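You operate a simulated robot arm through the tools that you are given. There is no shell and no other tool.

You are at the controls of a simulated robot arm. One attempt, no reset.

TASK
Set the controls near the top of the pale table. At the end: the white speed dial is turned to fast; the white switch is switched on; the blue switch is switched on; the yellow dial is turned to free; whatever was shut is shut again. Leave all else as you found it, and nothing knocked over.

It is judged by the outcome, as a careful person would: the job done as asked, and still so three seconds after it is handed in. It fails if anything else is knocked over, pushed out of place, dropped, spilled or broken.

THE ROBOT
A 7-joint arm with a three-finger gripper, fixed in place. Base frame: the origin is on the floor under the middle of its stand, x ahead of it, y to its left, z up; the work surface is at about z = 800. Lengths are in mm, angles in rad, forces in N, time in s.
It reaches about 1342 mm from its shoulder. Its first joint turns from -2.897 to 2.897 rad. Payload 2.69 kg.
The tool frame sits at the grasp point between the pads (the TCP): z along the fingers, y along the line on which they close. The tips reach 30 mm beyond it. The gripper opens to 128 mm; its body begins 117 mm behind the TCP.
Orientation is that of the tool frame in the base frame, as [roll, pitch, yaw] about the fixed x, y, z axes, in that order (R = Rz(yaw) Ry(pitch) Rx(roll)). With the fingers straight down and closing along the base's y, the tool's x points along the base's -x, its y along +y and its z along -z.

THE INTERFACE
- The arm moves only by the tool nudge_tool. Its argument "series" is a list of rows, each a list of 7 numbers: the shift along the tool's x, y, z in units of 500 mm (1.0 is 500 mm), then the turn, a rotation vector about the tool's x, y, z in units of 60 degrees (1.0 is 60 degrees), then the finger opening in m, from 0 to 0.128. In form: [[x, y, z, rx, ry, rz, claw], ...]. A call has 1 to 20 rows; each row is the pose to reach, as a shift and turn from the pose commanded when the call began, along the tool's axes at that moment. A call with a number of a shift or a turn outside -1 to 1 is refused whole. A row lasts 0.2 s, in which the tool goes at most 50 mm and 0.15 rad; a call with a longer step from one row to the next is refused whole, and so is a gripper value outside its range. A pose out of reach is approached as far as the arm can. The call stops where the force on the tool passes 40 N (or 10 N more than at its start, if that is more) or the arm is blocked; 0.2 s more then pass. The fingers move at their own pace (about 127 mm/s each) and stop on an object; they squeeze with about 23 N. The grip force told is the motor's: it shows also when the fingers shut on nothing. Time passes only in rows, and 0.2 s behind the last, so rows that repeat a pose let the fingers close. It gives the time, the measured TCP pose, the force on the tool (base axes), the opening and the grip force at its end, in the units of the frame above (readings bear some noise), with the torque about the TCP (base axes, N m) and any sound that the robot's microphone picked up.
- Cameras (640 x 400 px; columns grow to the right, rows downward): "scene" is fixed at [221.4, -651.7, 1585.6]; the picture's right is [0.93, -0.38, 0.00], its down [-0.23, -0.57, -0.79] and it looks along [0.30, 0.73, -0.62] (base axes); focal length 357 px, centre (320, 200). "wrist" rides on the gripper at [58, 54, -131] in the tool frame; the picture's right is [-0.68, 0.74, 0.00], its down [-0.62, -0.57, -0.55] and it looks along [-0.40, -0.37, 0.84] (tool axes); focal length 234 px, centre (320, 200). There is no depth. A picture from a camera that has moved, and an enlarged one, comes with that camera's place and axes in the base frame and with its lens.
- get_image(camera): a new picture of that camera. The clock stands still meanwhile.
- raise_lower(by): moves the trunk up (or, below 0, down) by that many mm; the arm rides with it, the base frame stays. It gives what a move gives, with no picture.
- inspect(camera, box): a new picture of the part [left, top, right, bottom] of that camera's present view, enlarged. The clock stands still meanwhile.
- finish_job(): hands the job in; it is judged then, once.

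Places have to be worked out from the pictures, the camera data and where the tool is seen. Open the gripper and draw the arm clear of the work before you hand the job in, unless the task says otherwise.

The tools are called after ">>>" by a JSON object that holds its "fn" and its "kwargs". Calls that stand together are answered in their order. nudge_tool: Moves the arm, as the interface text tells. Its arguments: {"type":"object","properties":{"series":{"type":"array"}},"required":["series"]} The other tools are called the same way: raise_lower (by) moves the trunk up or down; get_image (camera) takes a picture; inspect (camera, box) takes an enlarged picture of a part of a camera's view; finish_job () hands the job in.

At the start:

```text
t: 0.0
tool_pos: [757.7, 265.9, 1125.7]
tcp_rot: [3.141, -0.001, 3.14]
contact_force: [-0.2, -0.8, -0.5]
wrist_torque: [0.03, -0.05, 0.02]
gripper_width: 128.1
grasp_force: 0.0
trunk travel left (down, up): [-150.0, 200.0]
```

scene: 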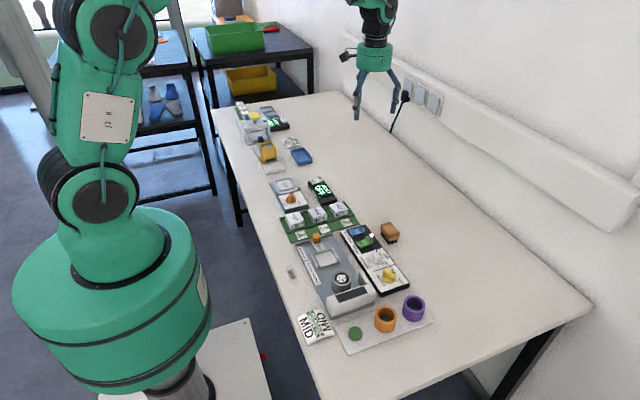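
wrist: 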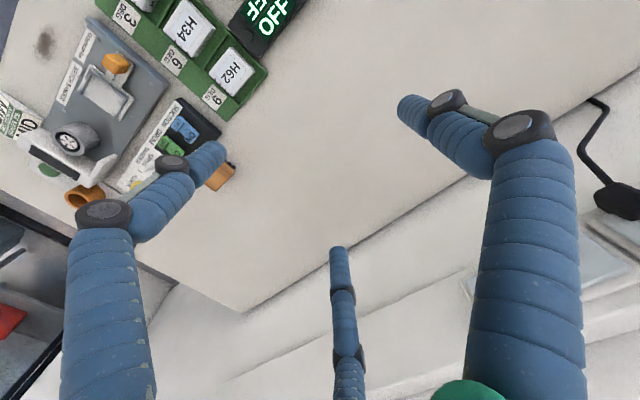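

I start by looking closely at the table from the scene camera, to find the controls.

>>> {"fn": "inspect", "kwargs": {"camera": "scene", "box": [220, 90, 340, 165]}}

>>> {"fn": "inspect", "kwargs": {"camera": "scene", "box": [260, 165, 420, 265]}}

>>> {"fn": "inspect", "kwargs": {"camera": "scene", "box": [280, 220, 440, 360]}}

```text
5.33 times, centred on (280, 128) of scene
camera zoom: at [221.4, -651.7, 1585.6], right [0.93, -0.38, 0.0], down [-0.23, -0.57, -0.79], along [0.3, 0.73, -0.62], focal length 1906 px, centre (533, 587)
```

zoom: 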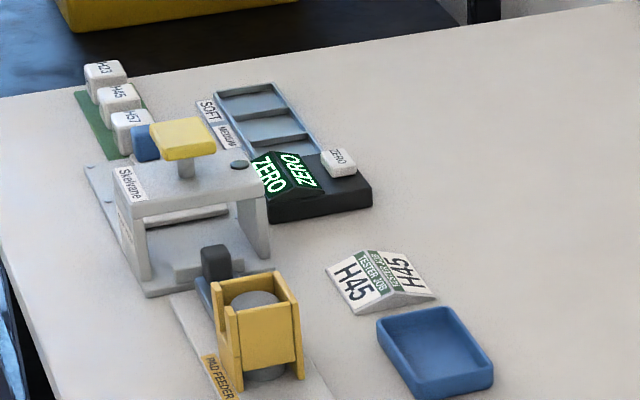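

```text
4.00 times, centred on (340, 215) of scene
camera zoom: at [221.4, -651.7, 1585.6], right [0.93, -0.38, 0.0], down [-0.23, -0.57, -0.79], along [0.3, 0.73, -0.62], focal length 1430 px, centre (240, 140)
```

zoom: 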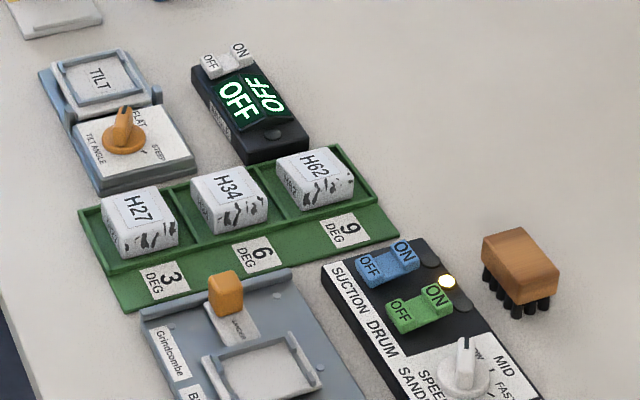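

```text
2.86 times, centred on (360, 290) of scene
camera zoom: at [221.4, -651.7, 1585.6], right [0.93, -0.38, 0.0], down [-0.23, -0.57, -0.79], along [0.3, 0.73, -0.62], focal length 1021 px, centre (206, -57)
```

zoom: 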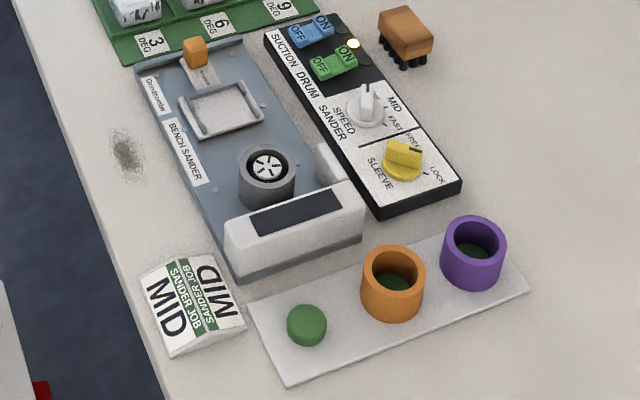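

The panel (blue/green switches, white speed dial, yellow dial) seems to lie at about x=630, y from 95 to -175, and the white OFF/ON switch at about (618, 347). I move the tool to a height of about 1115 so the wrist camera looks over the panel.

>>> {"fn": "nudge_tool", "kwargs": {"series": [[0.067, -0.045, 0, 0, 0, 0, 0.128], [0.134, -0.09, 0, 0, 0, 0, 0.128], [0.201, -0.135, 0, 0, 0, 0, 0.128], [0.268, -0.18, 0, 0, 0, 0, 0.128], [0.335, -0.225, 0, 0, 0, 0, 0.128], [0.402, -0.27, 0, 0, 0, 0, 0.128], [0.469, -0.315, 0, 0, 0, 0, 0.128], [0.536, -0.36, 0, 0, 0, 0, 0.128], [0.536, -0.36, 0, 0, 0, 0, 0.128]]}}

>>> {"fn": "get_image", "kwargs": {"camera": "wrist"}}

>>> {"fn": "get_image", "kwargs": {"camera": "scene"}}

```text
t: 2.0
tool_pos: [488.2, 87.1, 1124.9]
tcp_rot: [3.141, 0.001, 3.141]
contact_force: [-0.3, -0.7, 0.4]
wrist_torque: [0.02, -0.04, 0.0]
gripper_width: 128.0
grasp_force: 0.1
trunk travel left (down, up): [-150.0, 200.0]
```

```text
taken
camera wrist: at [429.3, 139.6, 1254.9], right [0.68, 0.74, 0.0], down [0.62, -0.57, 0.55], along [0.4, -0.37, -0.84], focal length 234 px, centre (320, 200)
```

wrist: 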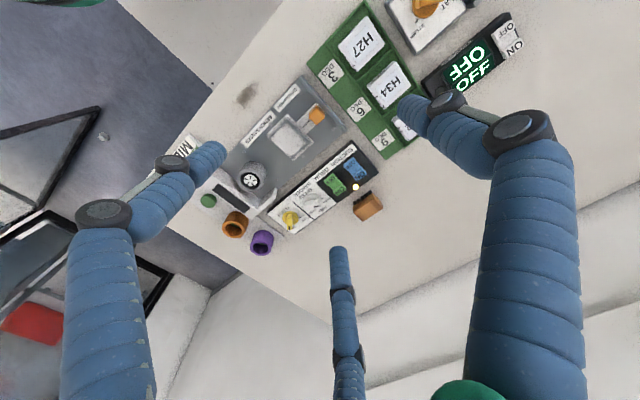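

```text
taken
```

scene: 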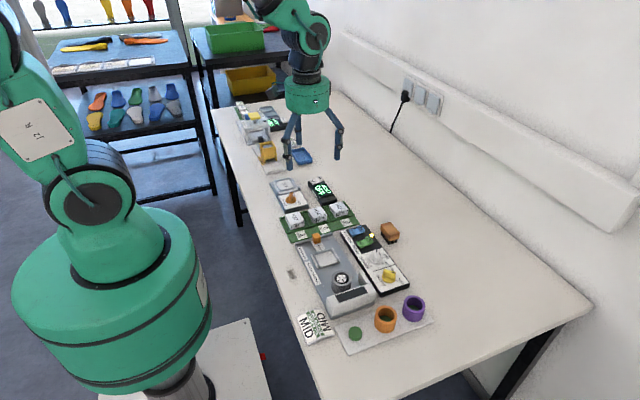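

>>> {"fn": "inspect", "kwargs": {"camera": "wrist", "box": [260, 130, 380, 240]}}

>>> {"fn": "inspect", "kwargs": {"camera": "wrist", "box": [380, 0, 540, 100]}}

>>> {"fn": "inspect", "kwargs": {"camera": "scene", "box": [335, 220, 415, 295]}}

>>> {"fn": "inspect", "kwargs": {"camera": "scene", "box": [265, 170, 365, 245]}}

```text
3.64 times, centred on (320, 185) of wrist
camera zoom: at [429.3, 139.6, 1254.9], right [0.68, 0.74, 0.0], down [0.62, -0.57, 0.55], along [0.4, -0.37, -0.84], focal length 852 px, centre (320, 254)
```

zoom: 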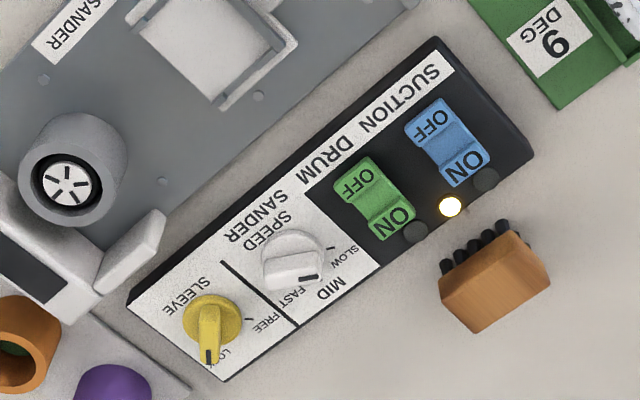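

```text
4.00 times, centred on (460, 50) of wrist
camera zoom: at [429.3, 139.6, 1254.9], right [0.68, 0.74, 0.0], down [0.62, -0.57, 0.55], along [0.4, -0.37, -0.84], focal length 937 px, centre (-240, 800)
```

zoom: 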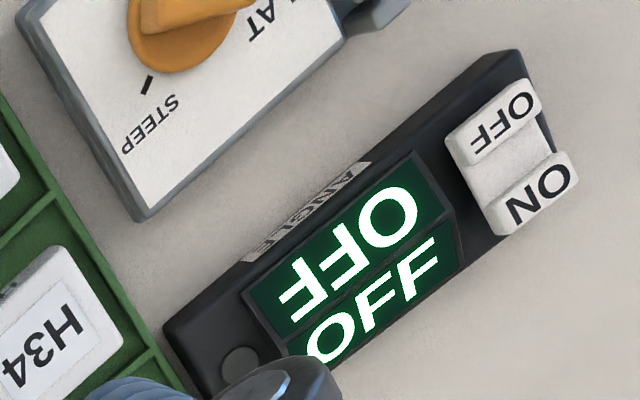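

```text
5.33 times, centred on (375, 258) of scene
camera zoom: at [221.4, -651.7, 1585.6], right [0.93, -0.38, 0.0], down [-0.23, -0.57, -0.79], along [0.3, 0.73, -0.62], focal length 1906 px, centre (27, -107)
```

zoom: 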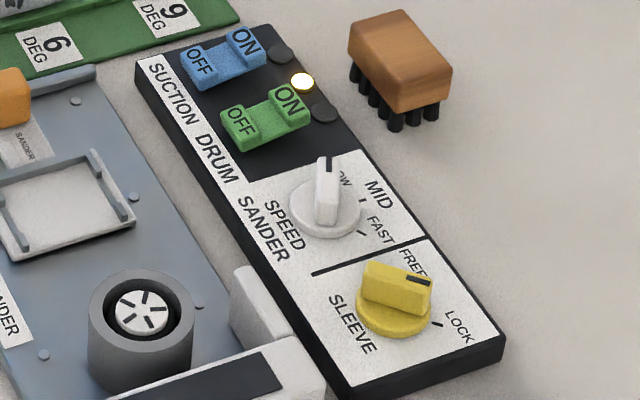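

```text
5.33 times, centred on (315, 208) of scene
camera zoom: at [221.4, -651.7, 1585.6], right [0.93, -0.38, 0.0], down [-0.23, -0.57, -0.79], along [0.3, 0.73, -0.62], focal length 1906 px, centre (347, 160)
```

zoom: 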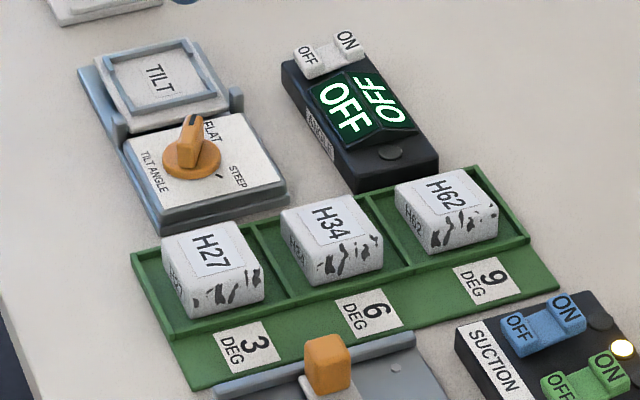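

The panel shows the blue and green rockers both at OFF (ON end, on the +x side, stands up), speed pointer at SLOW, yellow pointer at LOCK; the gauge's white rocker is OFF. I close the fingers in free air to see the shape of the closed tips.

>>> {"fn": "nudge_tool", "kwargs": {"series": [[0, 0, 0, 0, 0, 0, 0.0], [0, 0, 0, 0, 0, 0, 0.0], [0, 0, 0, 0, 0, 0, 0.0], [0, 0, 0, 0, 0, 0, 0.0]]}}

>>> {"fn": "get_image", "kwargs": {"camera": "wrist"}}

>>> {"fn": "inspect", "kwargs": {"camera": "scene", "box": [250, 60, 380, 180]}}

```text
t: 3.0
tool_pos: [488.6, 86.8, 1123.8]
tcp_rot: [-3.141, -0.001, 3.141]
contact_force: [-0.2, 0.2, 0.0]
wrist_torque: [0.0, -0.01, -0.01]
gripper_width: 2.0
grasp_force: 23.2
trunk travel left (down, up): [-150.0, 200.0]
```

```text
taken
camera wrist: at [430.5, 140.2, 1254.6], right [0.68, 0.74, 0.0], down [0.62, -0.57, 0.55], along [0.4, -0.37, -0.84], focal length 234 px, centre (320, 200)
```

wrist: 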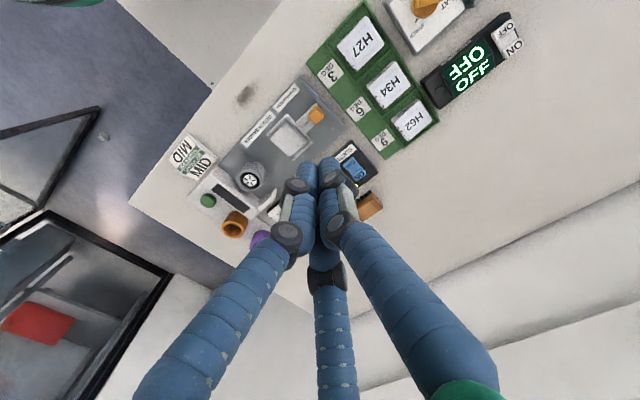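

```text
3.33 times, centred on (315, 120) of scene
camera zoom: at [221.4, -651.7, 1585.6], right [0.93, -0.38, 0.0], down [-0.23, -0.57, -0.79], along [0.3, 0.73, -0.62], focal length 1192 px, centre (337, 467)
```

zoom: 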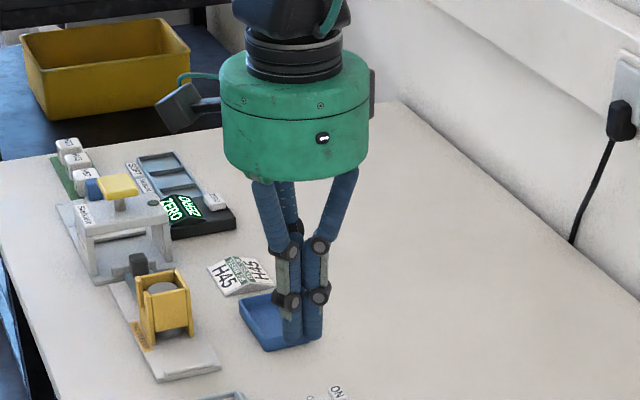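

The closed fingers make a bundle about 32 mm wide. I open again and go down to about z=1000 for a close view of the panel's switches.

>>> {"fn": "nudge_tool", "kwargs": {"series": [[-0.032, -0.006, 0.065, 0, 0, 0, 0.128], [-0.064, -0.012, 0.13, 0, 0, 0, 0.128], [-0.096, -0.018, 0.195, 0, 0, 0, 0.128], [-0.129, -0.024, 0.26, 0, 0, 0, 0.128], [-0.129, -0.024, 0.26, 0, 0, 0, 0.128]]}}

>>> {"fn": "get_image", "kwargs": {"camera": "wrist"}}

>>> {"fn": "inspect", "kwargs": {"camera": "wrist", "box": [220, 90, 420, 240]}}

```text
t: 4.2
tool_pos: [554.8, 75.7, 995.5]
tcp_rot: [3.141, 0.0, -3.141]
contact_force: [1.1, 0.4, 0.3]
wrist_torque: [0.01, 0.06, 0.01]
gripper_width: 128.2
grasp_force: 0.0
trunk travel left (down, up): [-150.0, 200.0]
```

```text
taken
camera wrist: at [495.9, 128.1, 1127.9], right [0.68, 0.74, 0.0], down [0.62, -0.57, 0.55], along [0.4, -0.37, -0.84], focal length 234 px, centre (320, 200)
```

wrist: 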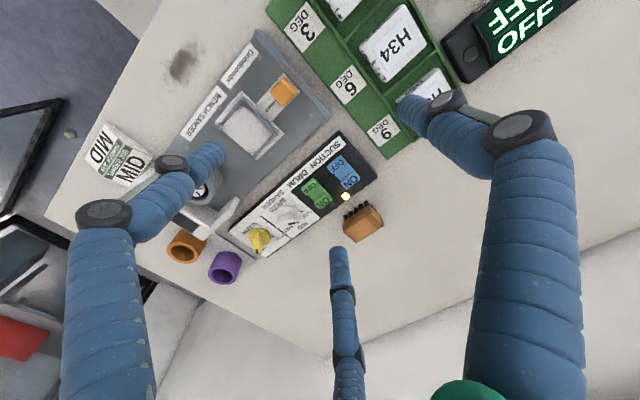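

```text
2.67 times, centred on (320, 165) of wrist
camera zoom: at [495.9, 128.1, 1127.9], right [0.68, 0.74, 0.0], down [0.62, -0.57, 0.55], along [0.4, -0.37, -0.84], focal length 624 px, centre (320, 293)
```

zoom: 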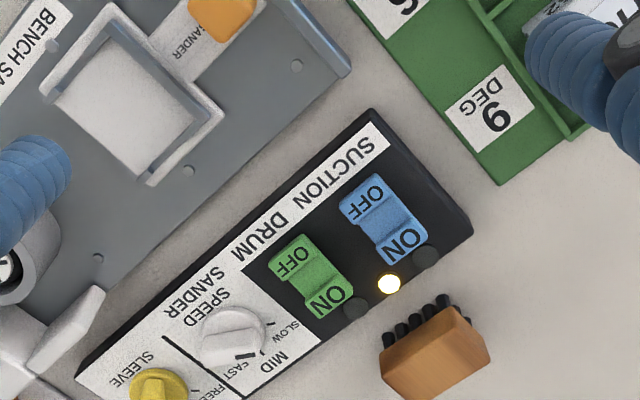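

I zoom in on the two dials to read their pointers and marks.

>>> {"fn": "inspect", "kwargs": {"camera": "wrist", "box": [235, 185, 325, 260]}}

>>> {"fn": "inspect", "kwargs": {"camera": "scene", "box": [365, 240, 412, 292]}}

>>> {"fn": "inspect", "kwargs": {"camera": "wrist", "box": [285, 130, 385, 215]}}

```text
5.33 times, centred on (280, 222) of wrist
camera zoom: at [495.9, 128.1, 1127.9], right [0.68, 0.74, 0.0], down [0.62, -0.57, 0.55], along [0.4, -0.37, -0.84], focal length 1249 px, centre (533, 80)
```

zoom: 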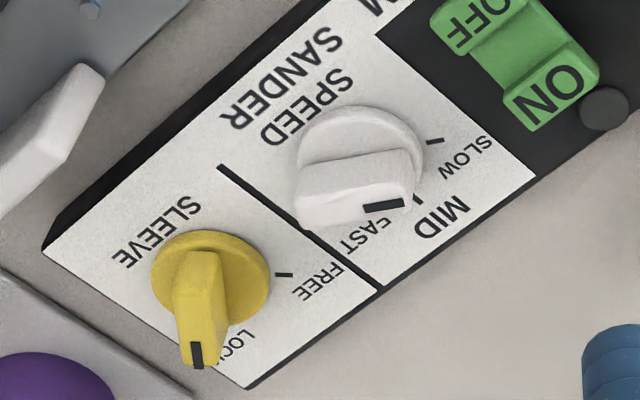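

```text
7.69 times, centred on (388, 266) of scene
camera zoom: at [221.4, -651.7, 1585.6], right [0.93, -0.38, 0.0], down [-0.23, -0.57, -0.79], along [0.3, 0.73, -0.62], focal length 2750 px, centre (-207, -308)
```

zoom: 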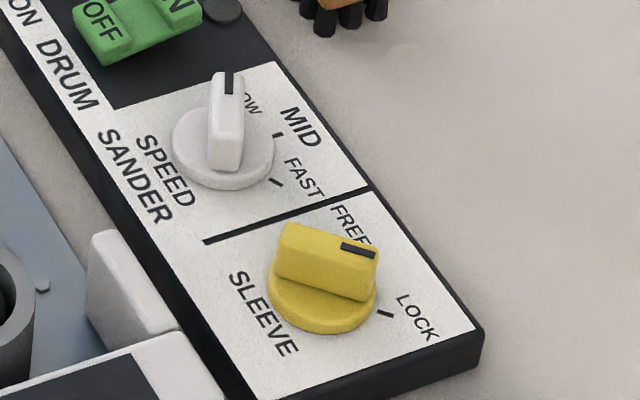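

```text
4.71 times, centred on (335, 172) of wrist
camera zoom: at [495.9, 128.1, 1127.9], right [0.68, 0.74, 0.0], down [0.62, -0.57, 0.55], along [0.4, -0.37, -0.84], focal length 1102 px, centre (249, 329)
```

zoom: 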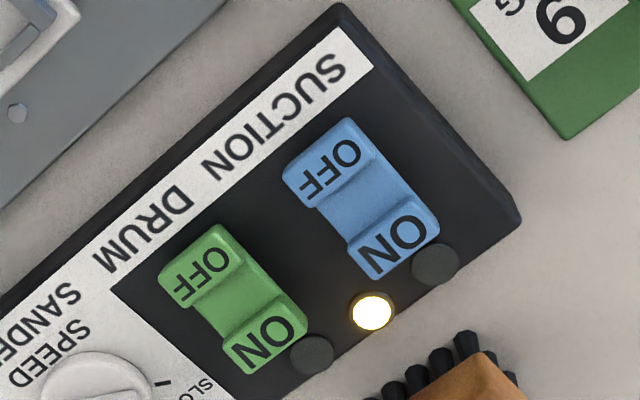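

Pointers are confirmed (SLOW, LOCK). I judge the blue rocker's ON pad at about (643, 52, 832); I close the fingers and move over it, stopping with the tips about 35 mm above to check alignment.

>>> {"fn": "nudge_tool", "kwargs": {"series": [[-0.06, -0.015, 0.0, 0, 0, 0, 0.0], [-0.12, -0.03, 0.0, 0, 0, 0, 0.0], [-0.177, -0.046, 0.0, 0, 0, 0, 0.0], [-0.177, -0.046, 0.06, 0, 0, 0, 0.0], [-0.177, -0.046, 0.12, 0, 0, 0, 0.0], [-0.177, -0.046, 0.191, 0, 0, 0, 0.0], [-0.177, -0.046, 0.191, 0, 0, 0, 0.0]]}}

>>> {"fn": "inspect", "kwargs": {"camera": "wrist", "box": [220, 60, 420, 240]}}

>>> {"fn": "inspect", "kwargs": {"camera": "scene", "box": [320, 170, 420, 270]}}

```text
t: 5.8
tool_pos: [643.4, 51.1, 901.0]
tcp_rot: [-3.141, -0.001, 3.141]
contact_force: [0.5, -0.4, 1.3]
wrist_torque: [-0.01, 0.04, 0.06]
gripper_width: 2.1
grasp_force: 23.6
trunk travel left (down, up): [-150.0, 200.0]
```

```text
2.22 times, centred on (320, 150) of wrist
camera zoom: at [585.3, 104.9, 1031.6], right [0.68, 0.74, 0.0], down [0.62, -0.57, 0.55], along [0.4, -0.37, -0.84], focal length 520 px, centre (320, 311)
```

zoom: 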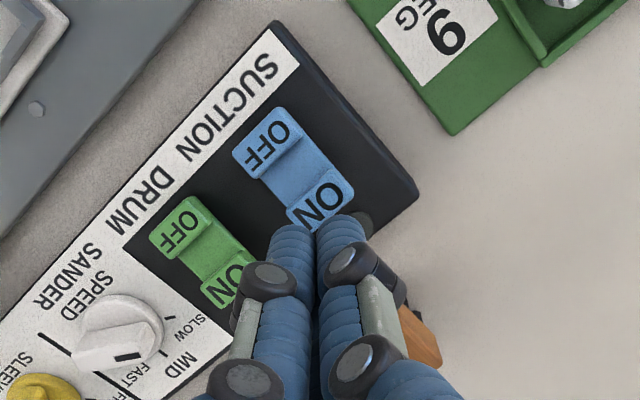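

```text
4.00 times, centred on (370, 220) of scene
camera zoom: at [221.4, -651.7, 1585.6], right [0.93, -0.38, 0.0], down [-0.23, -0.57, -0.79], along [0.3, 0.73, -0.62], focal length 1430 px, centre (120, 120)
```

zoom: 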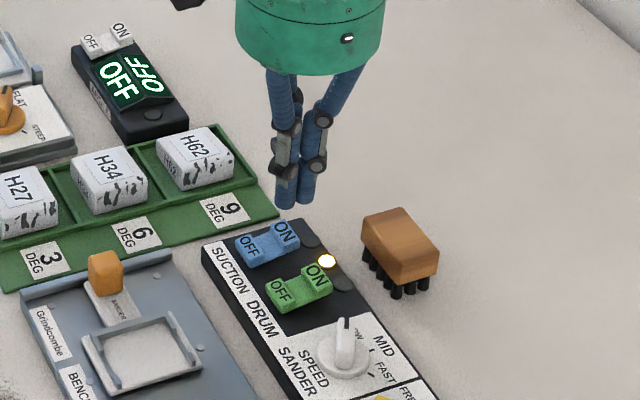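

The bundle is some 2–3 mm past the centre of the blue ON pad toward +x, which is good for pressing. I descend slowly until the rocker is pressed.

>>> {"fn": "nudge_tool", "kwargs": {"series": [[0, 0, 0.03, 0, 0, 0, 0.0], [0, 0, 0.05, 0, 0, 0, 0.0], [0, 0, 0.058, 0, 0, 0, 0.0], [0, 0, 0.064, 0, 0, 0, 0.0], [0, 0, 0.07, 0, 0, 0, 0.0], [0, 0, 0.076, 0, 0, 0, 0.0], [0, 0, 0.082, 0, 0, 0, 0.0], [0, 0, 0.088, 0, 0, 0, 0.0], [0, 0, 0.094, 0, 0, 0, 0.0]]}}

>>> {"fn": "inspect", "kwargs": {"camera": "scene", "box": [320, 200, 420, 270]}}

```text
t: 7.6
tool_pos: [644.0, 51.2, 862.7]
tcp_rot: [3.142, 0.003, -3.141]
contact_force: [-6.5, 0.0, 21.5]
wrist_torque: [0.11, 0.27, 0.24]
gripper_width: 6.1
grasp_force: 31.1
trunk travel left (down, up): [-150.0, 200.0]
stopped in row 9: the force on the tool passed its limit at 46 N (the readings are from after the stop); the commanded pose is now the measured one
```

```text
5.71 times, centred on (370, 235) of scene
camera zoom: at [221.4, -651.7, 1585.6], right [0.93, -0.38, 0.0], down [-0.23, -0.57, -0.79], along [0.3, 0.73, -0.62], focal length 2043 px, centre (34, 0)
```

zoom: 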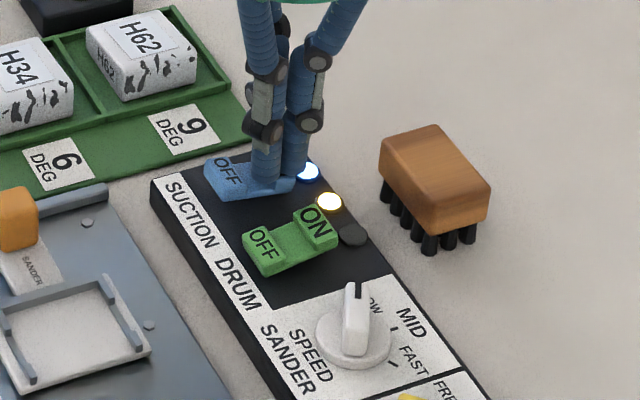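

The lamp beside the blue switch is now lit, so it seems switched on. I lift straight up 60 mm and check.

>>> {"fn": "nudge_tool", "kwargs": {"series": [[0, 0, -0.02, 0, 0, 0, 0.0], [0, 0, -0.06, 0, 0, 0, 0.0], [0, 0, -0.12, 0, 0, 0, 0.0], [0, 0, -0.2, 0, 0, 0, 0.0], [0, 0, -0.2, 0, 0, 0, 0.0]]}}

>>> {"fn": "inspect", "kwargs": {"camera": "scene", "box": [320, 200, 420, 270]}}

>>> {"fn": "inspect", "kwargs": {"camera": "wrist", "box": [220, 60, 420, 240]}}

```text
t: 8.8
tool_pos: [643.4, 50.3, 961.2]
tcp_rot: [-3.141, 0.002, -3.142]
contact_force: [-0.8, -0.2, 0.0]
wrist_torque: [0.02, -0.02, 0.01]
gripper_width: 2.0
grasp_force: 31.9
trunk travel left (down, up): [-150.0, 200.0]
```

```text
5.71 times, centred on (370, 235) of scene
camera zoom: at [221.4, -651.7, 1585.6], right [0.93, -0.38, 0.0], down [-0.23, -0.57, -0.79], along [0.3, 0.73, -0.62], focal length 2043 px, centre (34, 0)
```

zoom: 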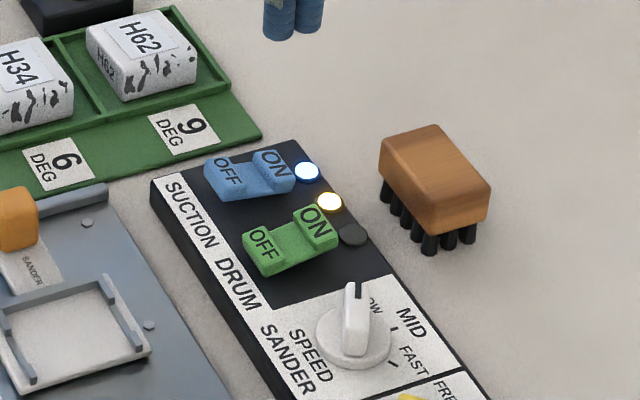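

```text
2.22 times, centred on (320, 150) of wrist
camera zoom: at [583.9, 103.2, 1091.6], right [0.68, 0.74, 0.0], down [0.61, -0.57, 0.55], along [0.41, -0.37, -0.84], focal length 520 px, centre (320, 311)
```

zoom: 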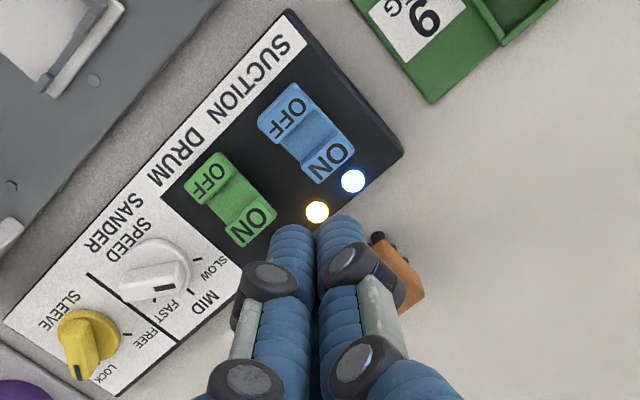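

Blue is on and its lamp is lit. Next the white speed dial: I judge its axis at about (627, -64), bar top z≈848, pointing to SLOW (+x+y). I go to a start point on the bar's +y side, (616, -39), still above the knob, to check alignment.

>>> {"fn": "nudge_tool", "kwargs": {"series": [[0.02, -0.06, 0, 0, 0, 0, 0.0], [0.04, -0.12, 0, 0, 0, 0, 0.0], [0.0556, -0.179, 0, 0, 0, 0, 0.0], [0.0556, -0.179, 0.05, 0, 0, 0, 0.0], [0.0556, -0.179, 0.1, 0, 0, 0, 0.0], [0.0556, -0.179, 0.1, 0, 0, 0, 0.0]]}}

>>> {"fn": "inspect", "kwargs": {"camera": "scene", "box": [340, 190, 430, 290]}}

>>> {"fn": "inspect", "kwargs": {"camera": "wrist", "box": [220, 60, 420, 240]}}

```text
t: 10.2
tool_pos: [615.4, -39.3, 910.5]
tcp_rot: [3.141, 0.001, 3.14]
contact_force: [0.3, -0.1, -0.4]
wrist_torque: [-0.02, 0.02, -0.04]
gripper_width: 2.2
grasp_force: 31.7
trunk travel left (down, up): [-150.0, 200.0]
```

```text
4.00 times, centred on (385, 240) of scene
camera zoom: at [221.4, -651.7, 1585.6], right [0.93, -0.38, 0.0], down [-0.23, -0.57, -0.79], along [0.3, 0.73, -0.62], focal length 1430 px, centre (60, 40)
```

zoom: 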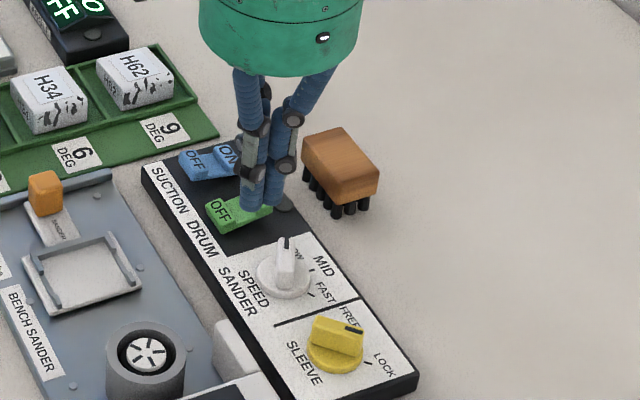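

```text
2.22 times, centred on (320, 150) of wrist
camera zoom: at [557.3, 13.5, 1040.5], right [0.68, 0.74, 0.0], down [0.62, -0.57, 0.55], along [0.4, -0.37, -0.84], focal length 520 px, centre (320, 311)
```

zoom: 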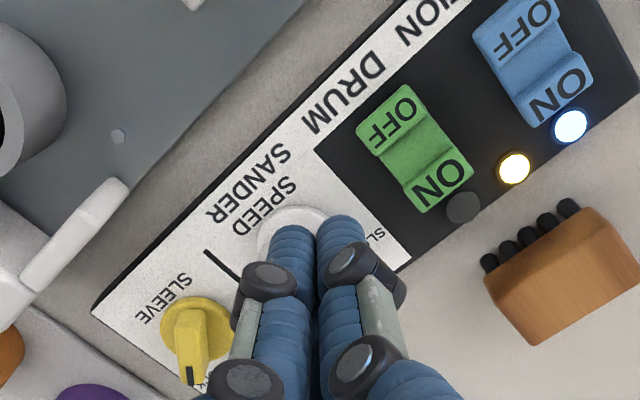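

Alignment looks right: the bundle will come down beside the knob bar with a few mm gap. I lower the tips to about z=830 (bar top 848, disc top about 820).

>>> {"fn": "nudge_tool", "kwargs": {"series": [[0, 0, 0.03, 0, 0, 0, 0.0], [0, 0, 0.06, 0, 0, 0, 0.0], [0, 0, 0.08, 0, 0, 0, 0.0], [0, 0, 0.092, 0, 0, 0, 0.0], [0, 0, 0.1, 0, 0, 0, 0.0], [0, 0, 0.1, 0, 0, 0, 0.0]]}}

>>> {"fn": "inspect", "kwargs": {"camera": "scene", "box": [355, 220, 425, 290]}}

>>> {"fn": "inspect", "kwargs": {"camera": "wrist", "box": [220, 60, 420, 240]}}

```text
t: 11.6
tool_pos: [616.6, -38.5, 859.0]
tcp_rot: [3.141, 0.003, 3.14]
contact_force: [0.4, -0.3, 0.3]
wrist_torque: [0.0, 0.01, -0.03]
gripper_width: 2.0
grasp_force: 31.2
trunk travel left (down, up): [-150.0, 200.0]
```

```text
5.71 times, centred on (390, 255) of scene
camera zoom: at [221.4, -651.7, 1585.6], right [0.93, -0.38, 0.0], down [-0.23, -0.57, -0.79], along [0.3, 0.73, -0.62], focal length 2043 px, centre (-80, -114)
```

zoom: 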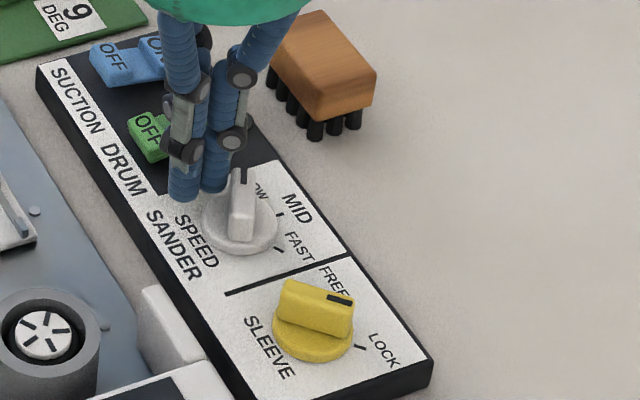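

```text
2.22 times, centred on (320, 150) of wrist
camera zoom: at [557.4, 14.6, 990.0], right [0.68, 0.74, 0.0], down [0.61, -0.57, 0.55], along [0.41, -0.37, -0.84], focal length 520 px, centre (320, 311)
```

zoom: 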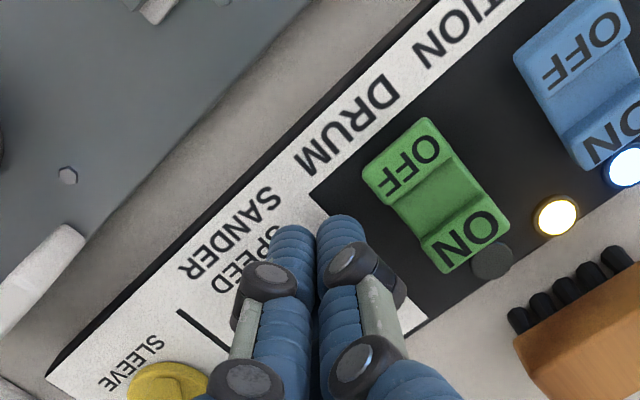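

The tips are down beside the bar with nothing touched. I push the pointer along an arc around the dial axis, first to about MID.

>>> {"fn": "nudge_tool", "kwargs": {"series": [[-0.0072, -0.0008, 0, 0, 0, 0, 0.0], [-0.0136, -0.0004, 0, 0, 0, 0, 0.0], [-0.02, 0, 0, 0, 0, 0, 0.0], [-0.0265, -0.0015, 0, 0, 0, 0, 0.0], [-0.033, -0.003, 0, 0, 0, 0, 0.0], [-0.0385, -0.0055, 0, 0, 0, 0, 0.0], [-0.044, -0.008, 0, 0, 0, 0, 0.0]]}}

>>> {"fn": "inspect", "kwargs": {"camera": "scene", "box": [355, 220, 425, 290]}}

```text
t: 13.2
tool_pos: [637.2, -41.9, 861.3]
tcp_rot: [3.141, 0.002, -3.139]
contact_force: [0.4, -0.3, -0.4]
wrist_torque: [0.04, 0.02, 0.0]
gripper_width: 1.8
grasp_force: 31.4
trunk travel left (down, up): [-150.0, 200.0]
```

```text
5.71 times, centred on (390, 255) of scene
camera zoom: at [221.4, -651.7, 1585.6], right [0.93, -0.38, 0.0], down [-0.23, -0.57, -0.79], along [0.3, 0.73, -0.62], focal length 2043 px, centre (-80, -114)
```

zoom: 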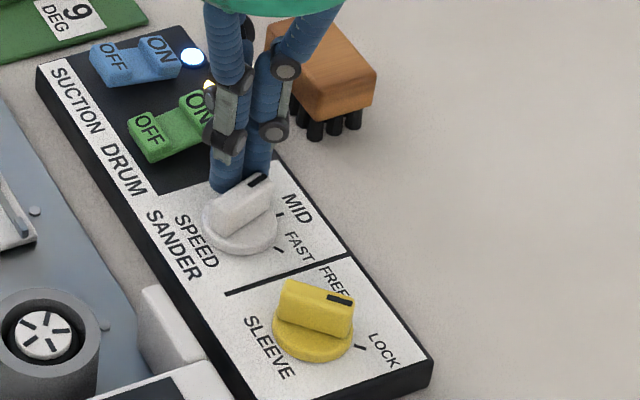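

The dial has turned to about MID. I continue the arc toward FAST.

>>> {"fn": "nudge_tool", "kwargs": {"series": [[-0.005, -0.0035, 0, 0, 0, 0, 0.0], [-0.01, -0.007, 0, 0, 0, 0, 0.0], [-0.014, -0.011, 0, 0, 0, 0, 0.0], [-0.018, -0.015, 0, 0, 0, 0, 0.0], [-0.021, -0.0185, 0, 0, 0, 0, 0.0], [-0.024, -0.022, 0, 0, 0, 0, 0.0], [-0.0255, -0.0245, 0, 0, 0, 0, 0.0]]}}

>>> {"fn": "inspect", "kwargs": {"camera": "scene", "box": [355, 220, 425, 290]}}

>>> {"fn": "inspect", "kwargs": {"camera": "wrist", "box": [220, 60, 420, 240]}}

```text
t: 14.8
tool_pos: [652.5, -54.5, 859.0]
tcp_rot: [3.141, 0.002, -3.141]
contact_force: [0.2, 0.5, -0.4]
wrist_torque: [-0.02, -0.01, -0.02]
gripper_width: 2.1
grasp_force: 31.6
trunk travel left (down, up): [-150.0, 200.0]
```

```text
5.71 times, centred on (390, 255) of scene
camera zoom: at [221.4, -651.7, 1585.6], right [0.93, -0.38, 0.0], down [-0.23, -0.57, -0.79], along [0.3, 0.73, -0.62], focal length 2043 px, centre (-80, -114)
```

zoom: 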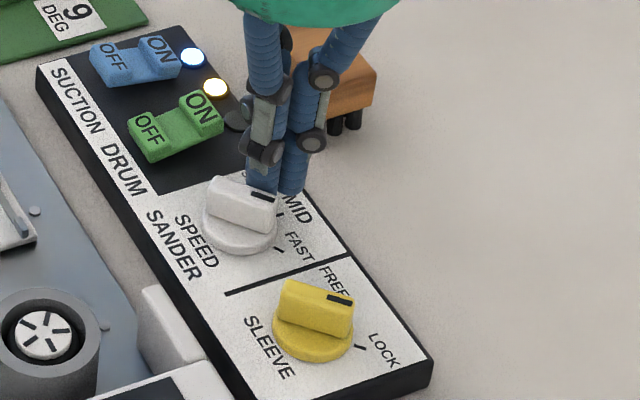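

```text
2.22 times, centred on (320, 150) of wrist
camera zoom: at [592.2, -1.8, 991.0], right [0.68, 0.74, 0.0], down [0.61, -0.57, 0.55], along [0.41, -0.37, -0.84], focal length 520 px, centre (320, 311)
```

zoom: 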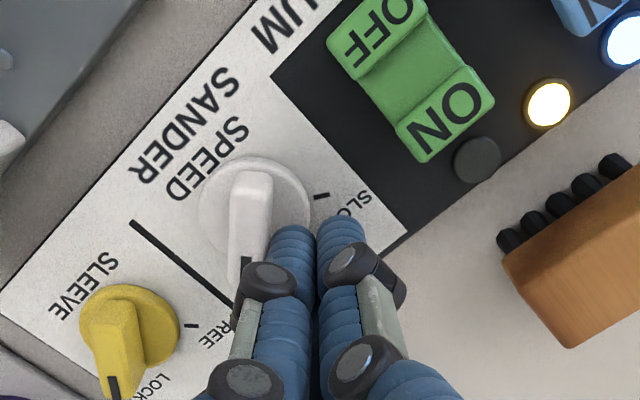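

The pointer now lies along the FAST direction. I back off 2–3 mm from the bar, lift, and check it against the marks.

>>> {"fn": "nudge_tool", "kwargs": {"series": [[-0.003, 0.006, 0, 0, 0, 0, 0.0], [-0.003, 0.006, -0.04, 0, 0, 0, 0.0], [-0.003, 0.006, -0.1, 0, 0, 0, 0.0], [0.05, 0.05, -0.18, 0, 0, 0, 0.0], [0.1, 0.1, -0.22, 0, 0, 0, 0.0], [0.1, 0.1, -0.22, 0, 0, 0, 0.0]]}}

>>> {"fn": "inspect", "kwargs": {"camera": "scene", "box": [365, 240, 412, 292]}}

>>> {"fn": "inspect", "kwargs": {"camera": "wrist", "box": [180, 120, 340, 240]}}

```text
refused: row 4 steps farther than a row can; nothing moved
```

```text
7.69 times, centred on (388, 266) of scene
camera zoom: at [221.4, -651.7, 1585.6], right [0.93, -0.38, 0.0], down [-0.23, -0.57, -0.79], along [0.3, 0.73, -0.62], focal length 2750 px, centre (-207, -308)
```

zoom: 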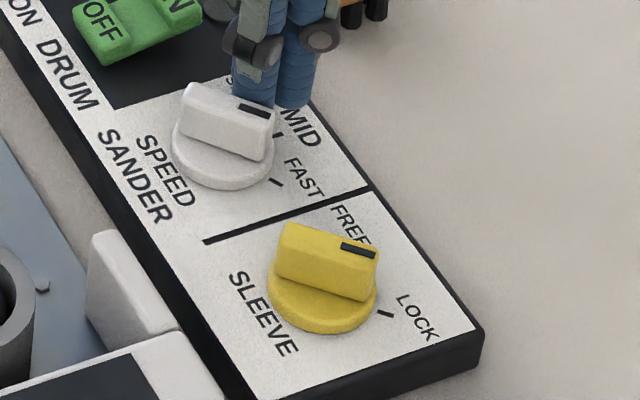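

```text
3.33 times, centred on (260, 180) of wrist
camera zoom: at [592.2, -1.8, 991.0], right [0.68, 0.74, 0.0], down [0.61, -0.57, 0.55], along [0.41, -0.37, -0.84], focal length 781 px, centre (520, 267)
```

zoom: 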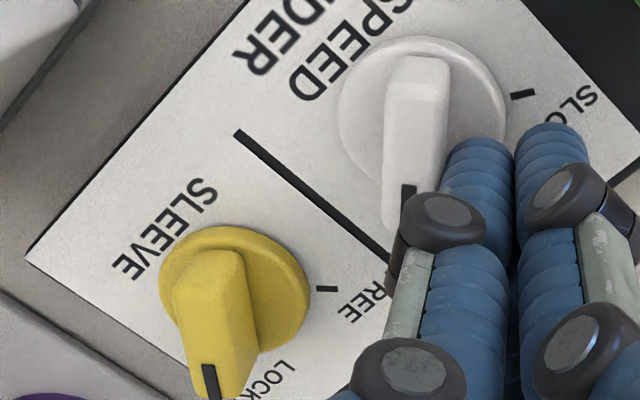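

That call was refused only for too long a step; the white pointer looks parallel to the yellow one (i.e. in the FAST direction). I repeat the retreat in shorter steps.

>>> {"fn": "nudge_tool", "kwargs": {"series": [[-0.003, 0.006, 0, 0, 0, 0, 0.0], [-0.003, 0.006, -0.04, 0, 0, 0, 0.0], [-0.003, 0.006, -0.1, 0, 0, 0, 0.0], [0.03, 0.04, -0.16, 0, 0, 0, 0.0], [0.07, 0.08, -0.2, 0, 0, 0, 0.0], [0.1, 0.1, -0.22, 0, 0, 0, 0.0], [0.1, 0.1, -0.22, 0, 0, 0, 0.0]]}}

>>> {"fn": "inspect", "kwargs": {"camera": "scene", "box": [365, 240, 412, 292]}}

>>> {"fn": "inspect", "kwargs": {"camera": "wrist", "box": [180, 120, 340, 240]}}

```text
t: 16.4
tool_pos: [598.5, -4.6, 970.2]
tcp_rot: [-3.141, 0.001, 3.14]
contact_force: [-0.3, 0.0, 0.4]
wrist_torque: [0.0, -0.03, -0.03]
gripper_width: 2.3
grasp_force: 31.4
trunk travel left (down, up): [-150.0, 200.0]
```

```text
7.69 times, centred on (388, 266) of scene
camera zoom: at [221.4, -651.7, 1585.6], right [0.93, -0.38, 0.0], down [-0.23, -0.57, -0.79], along [0.3, 0.73, -0.62], focal length 2750 px, centre (-207, -308)
```

zoom: 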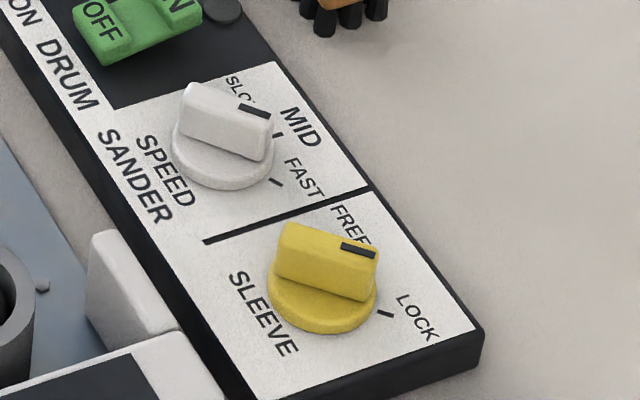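

```text
3.33 times, centred on (260, 180) of wrist
camera zoom: at [539.8, 48.6, 1101.3], right [0.68, 0.74, 0.0], down [0.61, -0.57, 0.55], along [0.41, -0.37, -0.84], focal length 781 px, centre (520, 267)
```

zoom: 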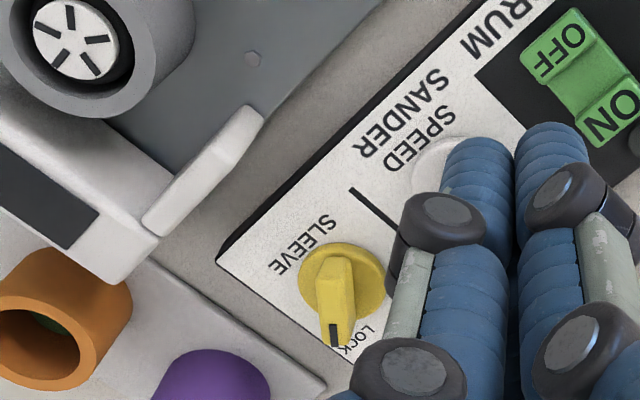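

The white pointer is near FAST, but by my measurement SLOW was at about +60° and the pointer is now at only about -50°. I open the fingers and take a close wrist view of both dials to measure it.

>>> {"fn": "nudge_tool", "kwargs": {"series": [[0.033, -0.002, 0.0, 0, 0, 0, 0.128], [0.067, -0.004, 0.024, 0, 0, 0, 0.128], [0.067, -0.024, 0.048, 0, 0, 0, 0.128], [0.067, -0.044, 0.048, 0, 0, 0, 0.128], [0.067, -0.044, 0.048, 0, 0, 0, 0.128]]}}

>>> {"fn": "inspect", "kwargs": {"camera": "wrist", "box": [230, 110, 390, 240]}}

>>> {"fn": "get_image", "kwargs": {"camera": "wrist"}}

```text
t: 17.6
tool_pos: [566.2, -27.3, 946.8]
tcp_rot: [-3.141, 0.001, 3.141]
contact_force: [-0.2, -0.1, -1.0]
wrist_torque: [-0.01, 0.01, -0.02]
gripper_width: 127.8
grasp_force: 0.1
trunk travel left (down, up): [-150.0, 200.0]
```

```text
3.08 times, centred on (310, 175) of wrist
camera zoom: at [507.5, 26.5, 1077.1], right [0.68, 0.74, 0.0], down [0.62, -0.57, 0.55], along [0.41, -0.37, -0.84], focal length 720 px, centre (351, 277)
```

zoom: 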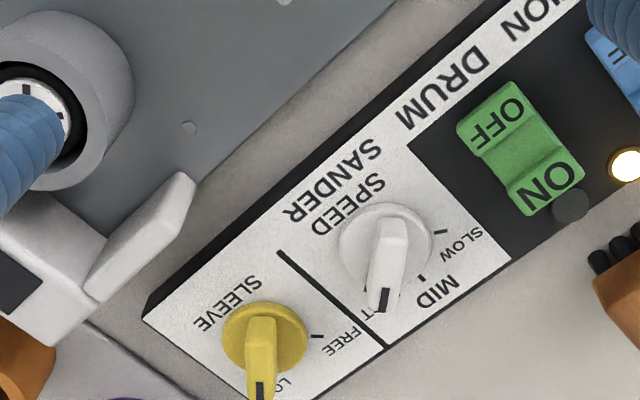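

```text
taken
camera wrist: at [507.5, 26.5, 1077.1], right [0.68, 0.74, 0.0], down [0.62, -0.57, 0.55], along [0.41, -0.37, -0.84], focal length 234 px, centre (320, 200)
```

wrist: 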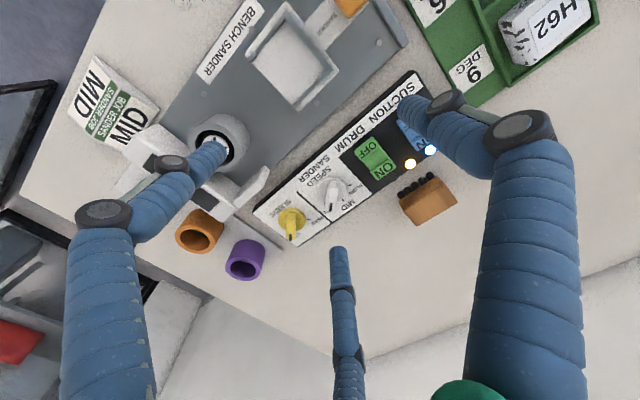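

>>> {"fn": "inspect", "kwargs": {"camera": "wrist", "box": [310, 165, 360, 215]}}

>>> {"fn": "inspect", "kwargs": {"camera": "wrist", "box": [270, 185, 330, 245]}}

```text
8.00 times, centred on (335, 190) of wrist
camera zoom: at [507.5, 26.5, 1077.1], right [0.68, 0.74, 0.0], down [0.62, -0.57, 0.55], along [0.41, -0.37, -0.84], focal length 1873 px, centre (200, 280)
```

zoom: 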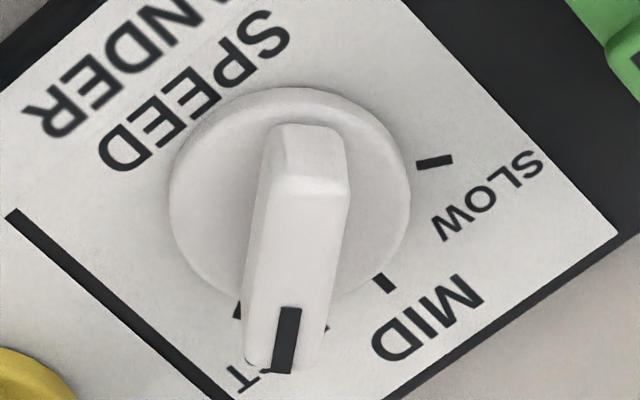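

```text
6.67 times, centred on (300, 215) of wrist
camera zoom: at [507.5, 26.5, 1077.1], right [0.68, 0.74, 0.0], down [0.62, -0.57, 0.55], along [0.41, -0.37, -0.84], focal length 1561 px, centre (453, 100)
```

zoom: 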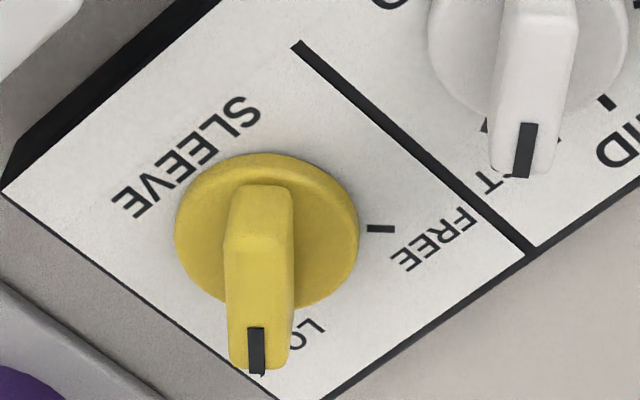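

The close view shows the FAST mark at -60° and the white pointer about 10° short of it, while the yellow one is at LOCK (-45°) with FREE at +45°. I close the fingers and go back above the +y/+x side of the white bar, then lower.

>>> {"fn": "nudge_tool", "kwargs": {"series": [[-0.06, -0.018, 0, 0, 0, 0, 0.0], [-0.12, -0.036, 0, 0, 0, 0, 0.0], [-0.1701, -0.0501, 0, 0, 0, 0, 0.0], [-0.1701, -0.0501, 0.02, 0, 0, 0, 0.0], [-0.1701, -0.0501, 0.07, 0, 0, 0, 0.0], [-0.1701, -0.0501, 0.12, 0, 0, 0, 0.0], [-0.1701, -0.0501, 0.15, 0, 0, 0, 0.0], [-0.1701, -0.0501, 0.174, 0, 0, 0, 0.0], [-0.1701, -0.0501, 0.174, 0, 0, 0, 0.0]]}}

>>> {"fn": "inspect", "kwargs": {"camera": "wrist", "box": [220, 60, 420, 240]}}

```text
t: 19.6
tool_pos: [652.7, -51.4, 859.4]
tcp_rot: [3.139, 0.002, -3.142]
contact_force: [0.3, 0.3, -0.5]
wrist_torque: [0.01, -0.02, -0.01]
gripper_width: 2.0
grasp_force: 23.0
trunk travel left (down, up): [-150.0, 200.0]
```

```text
2.22 times, centred on (320, 150) of wrist
camera zoom: at [593.6, 0.7, 990.1], right [0.68, 0.74, 0.0], down [0.62, -0.57, 0.55], along [0.41, -0.37, -0.84], focal length 520 px, centre (320, 311)
```

zoom: 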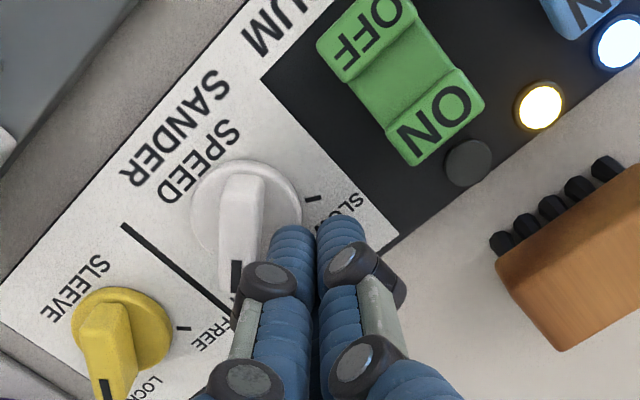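

The tips are beside the bar again. I push about 8 mm toward -y to bring the pointer the last 10° to FAST.

>>> {"fn": "nudge_tool", "kwargs": {"series": [[0, -0.004, 0, 0, 0, 0, 0.0], [0, -0.007, 0, 0, 0, 0, 0.0], [0, -0.01, 0, 0, 0, 0, 0.0], [0.0003, -0.013, 0, 0, 0, 0, 0.0], [0.0006, -0.016, 0, 0, 0, 0, 0.0], [0.0006, -0.016, 0, 0, 0, 0, 0.0]]}}

>>> {"fn": "inspect", "kwargs": {"camera": "wrist", "box": [220, 80, 340, 200]}}

>>> {"fn": "inspect", "kwargs": {"camera": "scene", "box": [365, 240, 412, 292]}}

```text
t: 21.0
tool_pos: [653.2, -60.2, 858.5]
tcp_rot: [-3.14, 0.002, 3.141]
contact_force: [6.0, 6.4, 0.9]
wrist_torque: [0.03, -0.07, -0.04]
gripper_width: 1.9
grasp_force: 23.1
trunk travel left (down, up): [-150.0, 200.0]
```

```text
3.33 times, centred on (280, 140) of wrist
camera zoom: at [594.1, -6.8, 990.0], right [0.68, 0.74, 0.0], down [0.61, -0.57, 0.55], along [0.41, -0.37, -0.83], focal length 781 px, centre (453, 400)
```

zoom: 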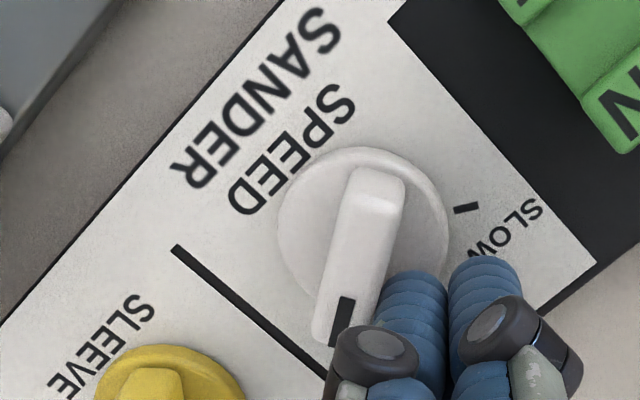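

```text
7.69 times, centred on (388, 266) of scene
camera zoom: at [221.4, -651.7, 1585.6], right [0.93, -0.38, 0.0], down [-0.23, -0.57, -0.79], along [0.3, 0.73, -0.62], focal length 2750 px, centre (-207, -308)
```

zoom: 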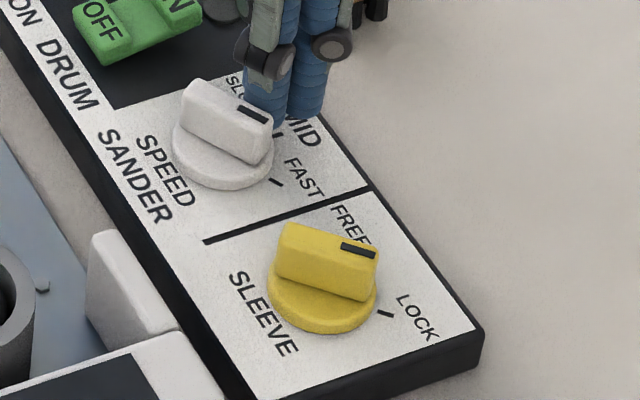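

A resisting force of about 9 N now shows, which suggests the dial's end stop at FAST. I push 1.5 mm further to confirm, then back off and lift.

>>> {"fn": "nudge_tool", "kwargs": {"series": [[0.001, -0.002, 0, 0, 0, 0, 0.0], [0.002, -0.003, 0, 0, 0, 0, 0.0]]}}

>>> {"fn": "inspect", "kwargs": {"camera": "wrist", "box": [220, 80, 340, 200]}}

```text
t: 21.6
tool_pos: [653.1, -61.0, 859.1]
tcp_rot: [3.141, 0.004, 3.141]
contact_force: [15.1, 18.9, -0.7]
wrist_torque: [0.26, -0.15, -0.16]
gripper_width: 2.0
grasp_force: 23.3
trunk travel left (down, up): [-150.0, 200.0]
```

```text
3.33 times, centred on (280, 140) of wrist
camera zoom: at [594.0, -7.2, 990.0], right [0.68, 0.74, 0.0], down [0.61, -0.56, 0.55], along [0.41, -0.37, -0.83], focal length 781 px, centre (453, 400)
```

zoom: 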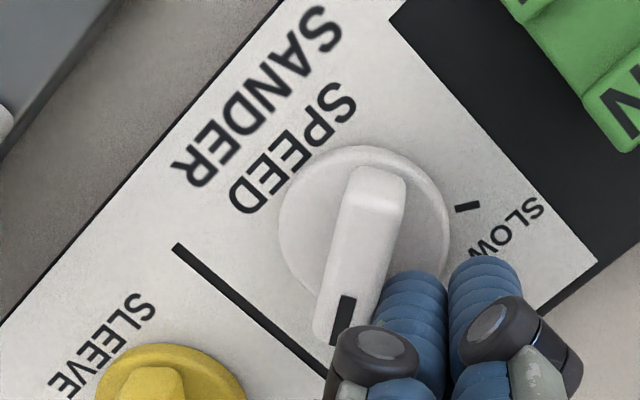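

Force jumped to 24 N with no more turning, so the white dial is against its FAST stop. I back off, lift 80 mm and move above the start point for the yellow dial (axis about (627, -137)), on the -y side of its bar.

>>> {"fn": "nudge_tool", "kwargs": {"series": [[-0.006, 0.016, 0, 0, 0, 0, 0.0], [-0.006, 0.016, -0.05, 0, 0, 0, 0.0], [-0.006, 0.016, -0.12, 0, 0, 0, 0.0], [0.01, -0.05, -0.16, 0, 0, 0, 0.0], [0.035, -0.12, -0.16, 0, 0, 0, 0.0], [0.0653, -0.2007, -0.16, 0, 0, 0, 0.0], [0.0653, -0.2007, -0.16, 0, 0, 0, 0.0]]}}

>>> {"fn": "inspect", "kwargs": {"camera": "scene", "box": [355, 220, 425, 300]}}

>>> {"fn": "inspect", "kwargs": {"camera": "wrist", "box": [220, 60, 420, 240]}}

```text
t: 23.2
tool_pos: [618.7, -163.6, 938.6]
tcp_rot: [-3.141, 0.001, -3.141]
contact_force: [0.4, -0.1, 0.5]
wrist_torque: [0.05, -0.02, -0.02]
gripper_width: 2.1
grasp_force: 22.8
trunk travel left (down, up): [-150.0, 200.0]
```

```text
5.00 times, centred on (390, 260) of scene
camera zoom: at [221.4, -651.7, 1585.6], right [0.93, -0.38, 0.0], down [-0.23, -0.57, -0.79], along [0.3, 0.73, -0.62], focal length 1787 px, centre (-30, -100)
```

zoom: 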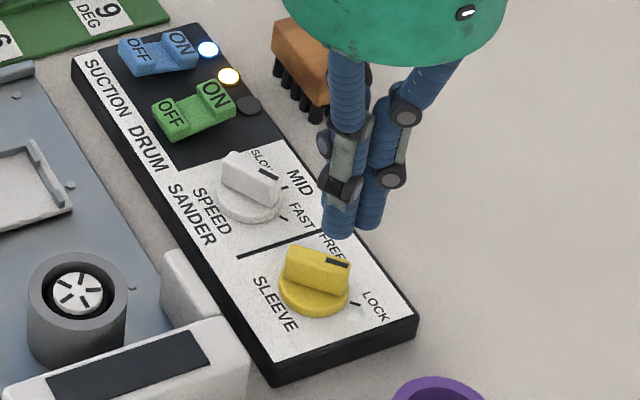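

```text
2.22 times, centred on (320, 150) of wrist
camera zoom: at [559.9, -111.0, 1069.3], right [0.68, 0.74, 0.0], down [0.62, -0.57, 0.55], along [0.41, -0.37, -0.84], focal length 520 px, centre (320, 311)
```

zoom: 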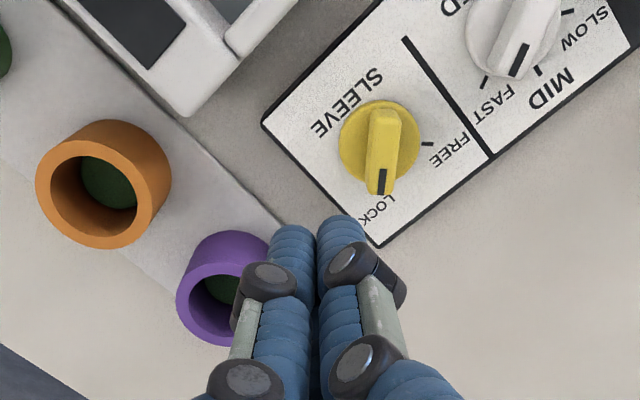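

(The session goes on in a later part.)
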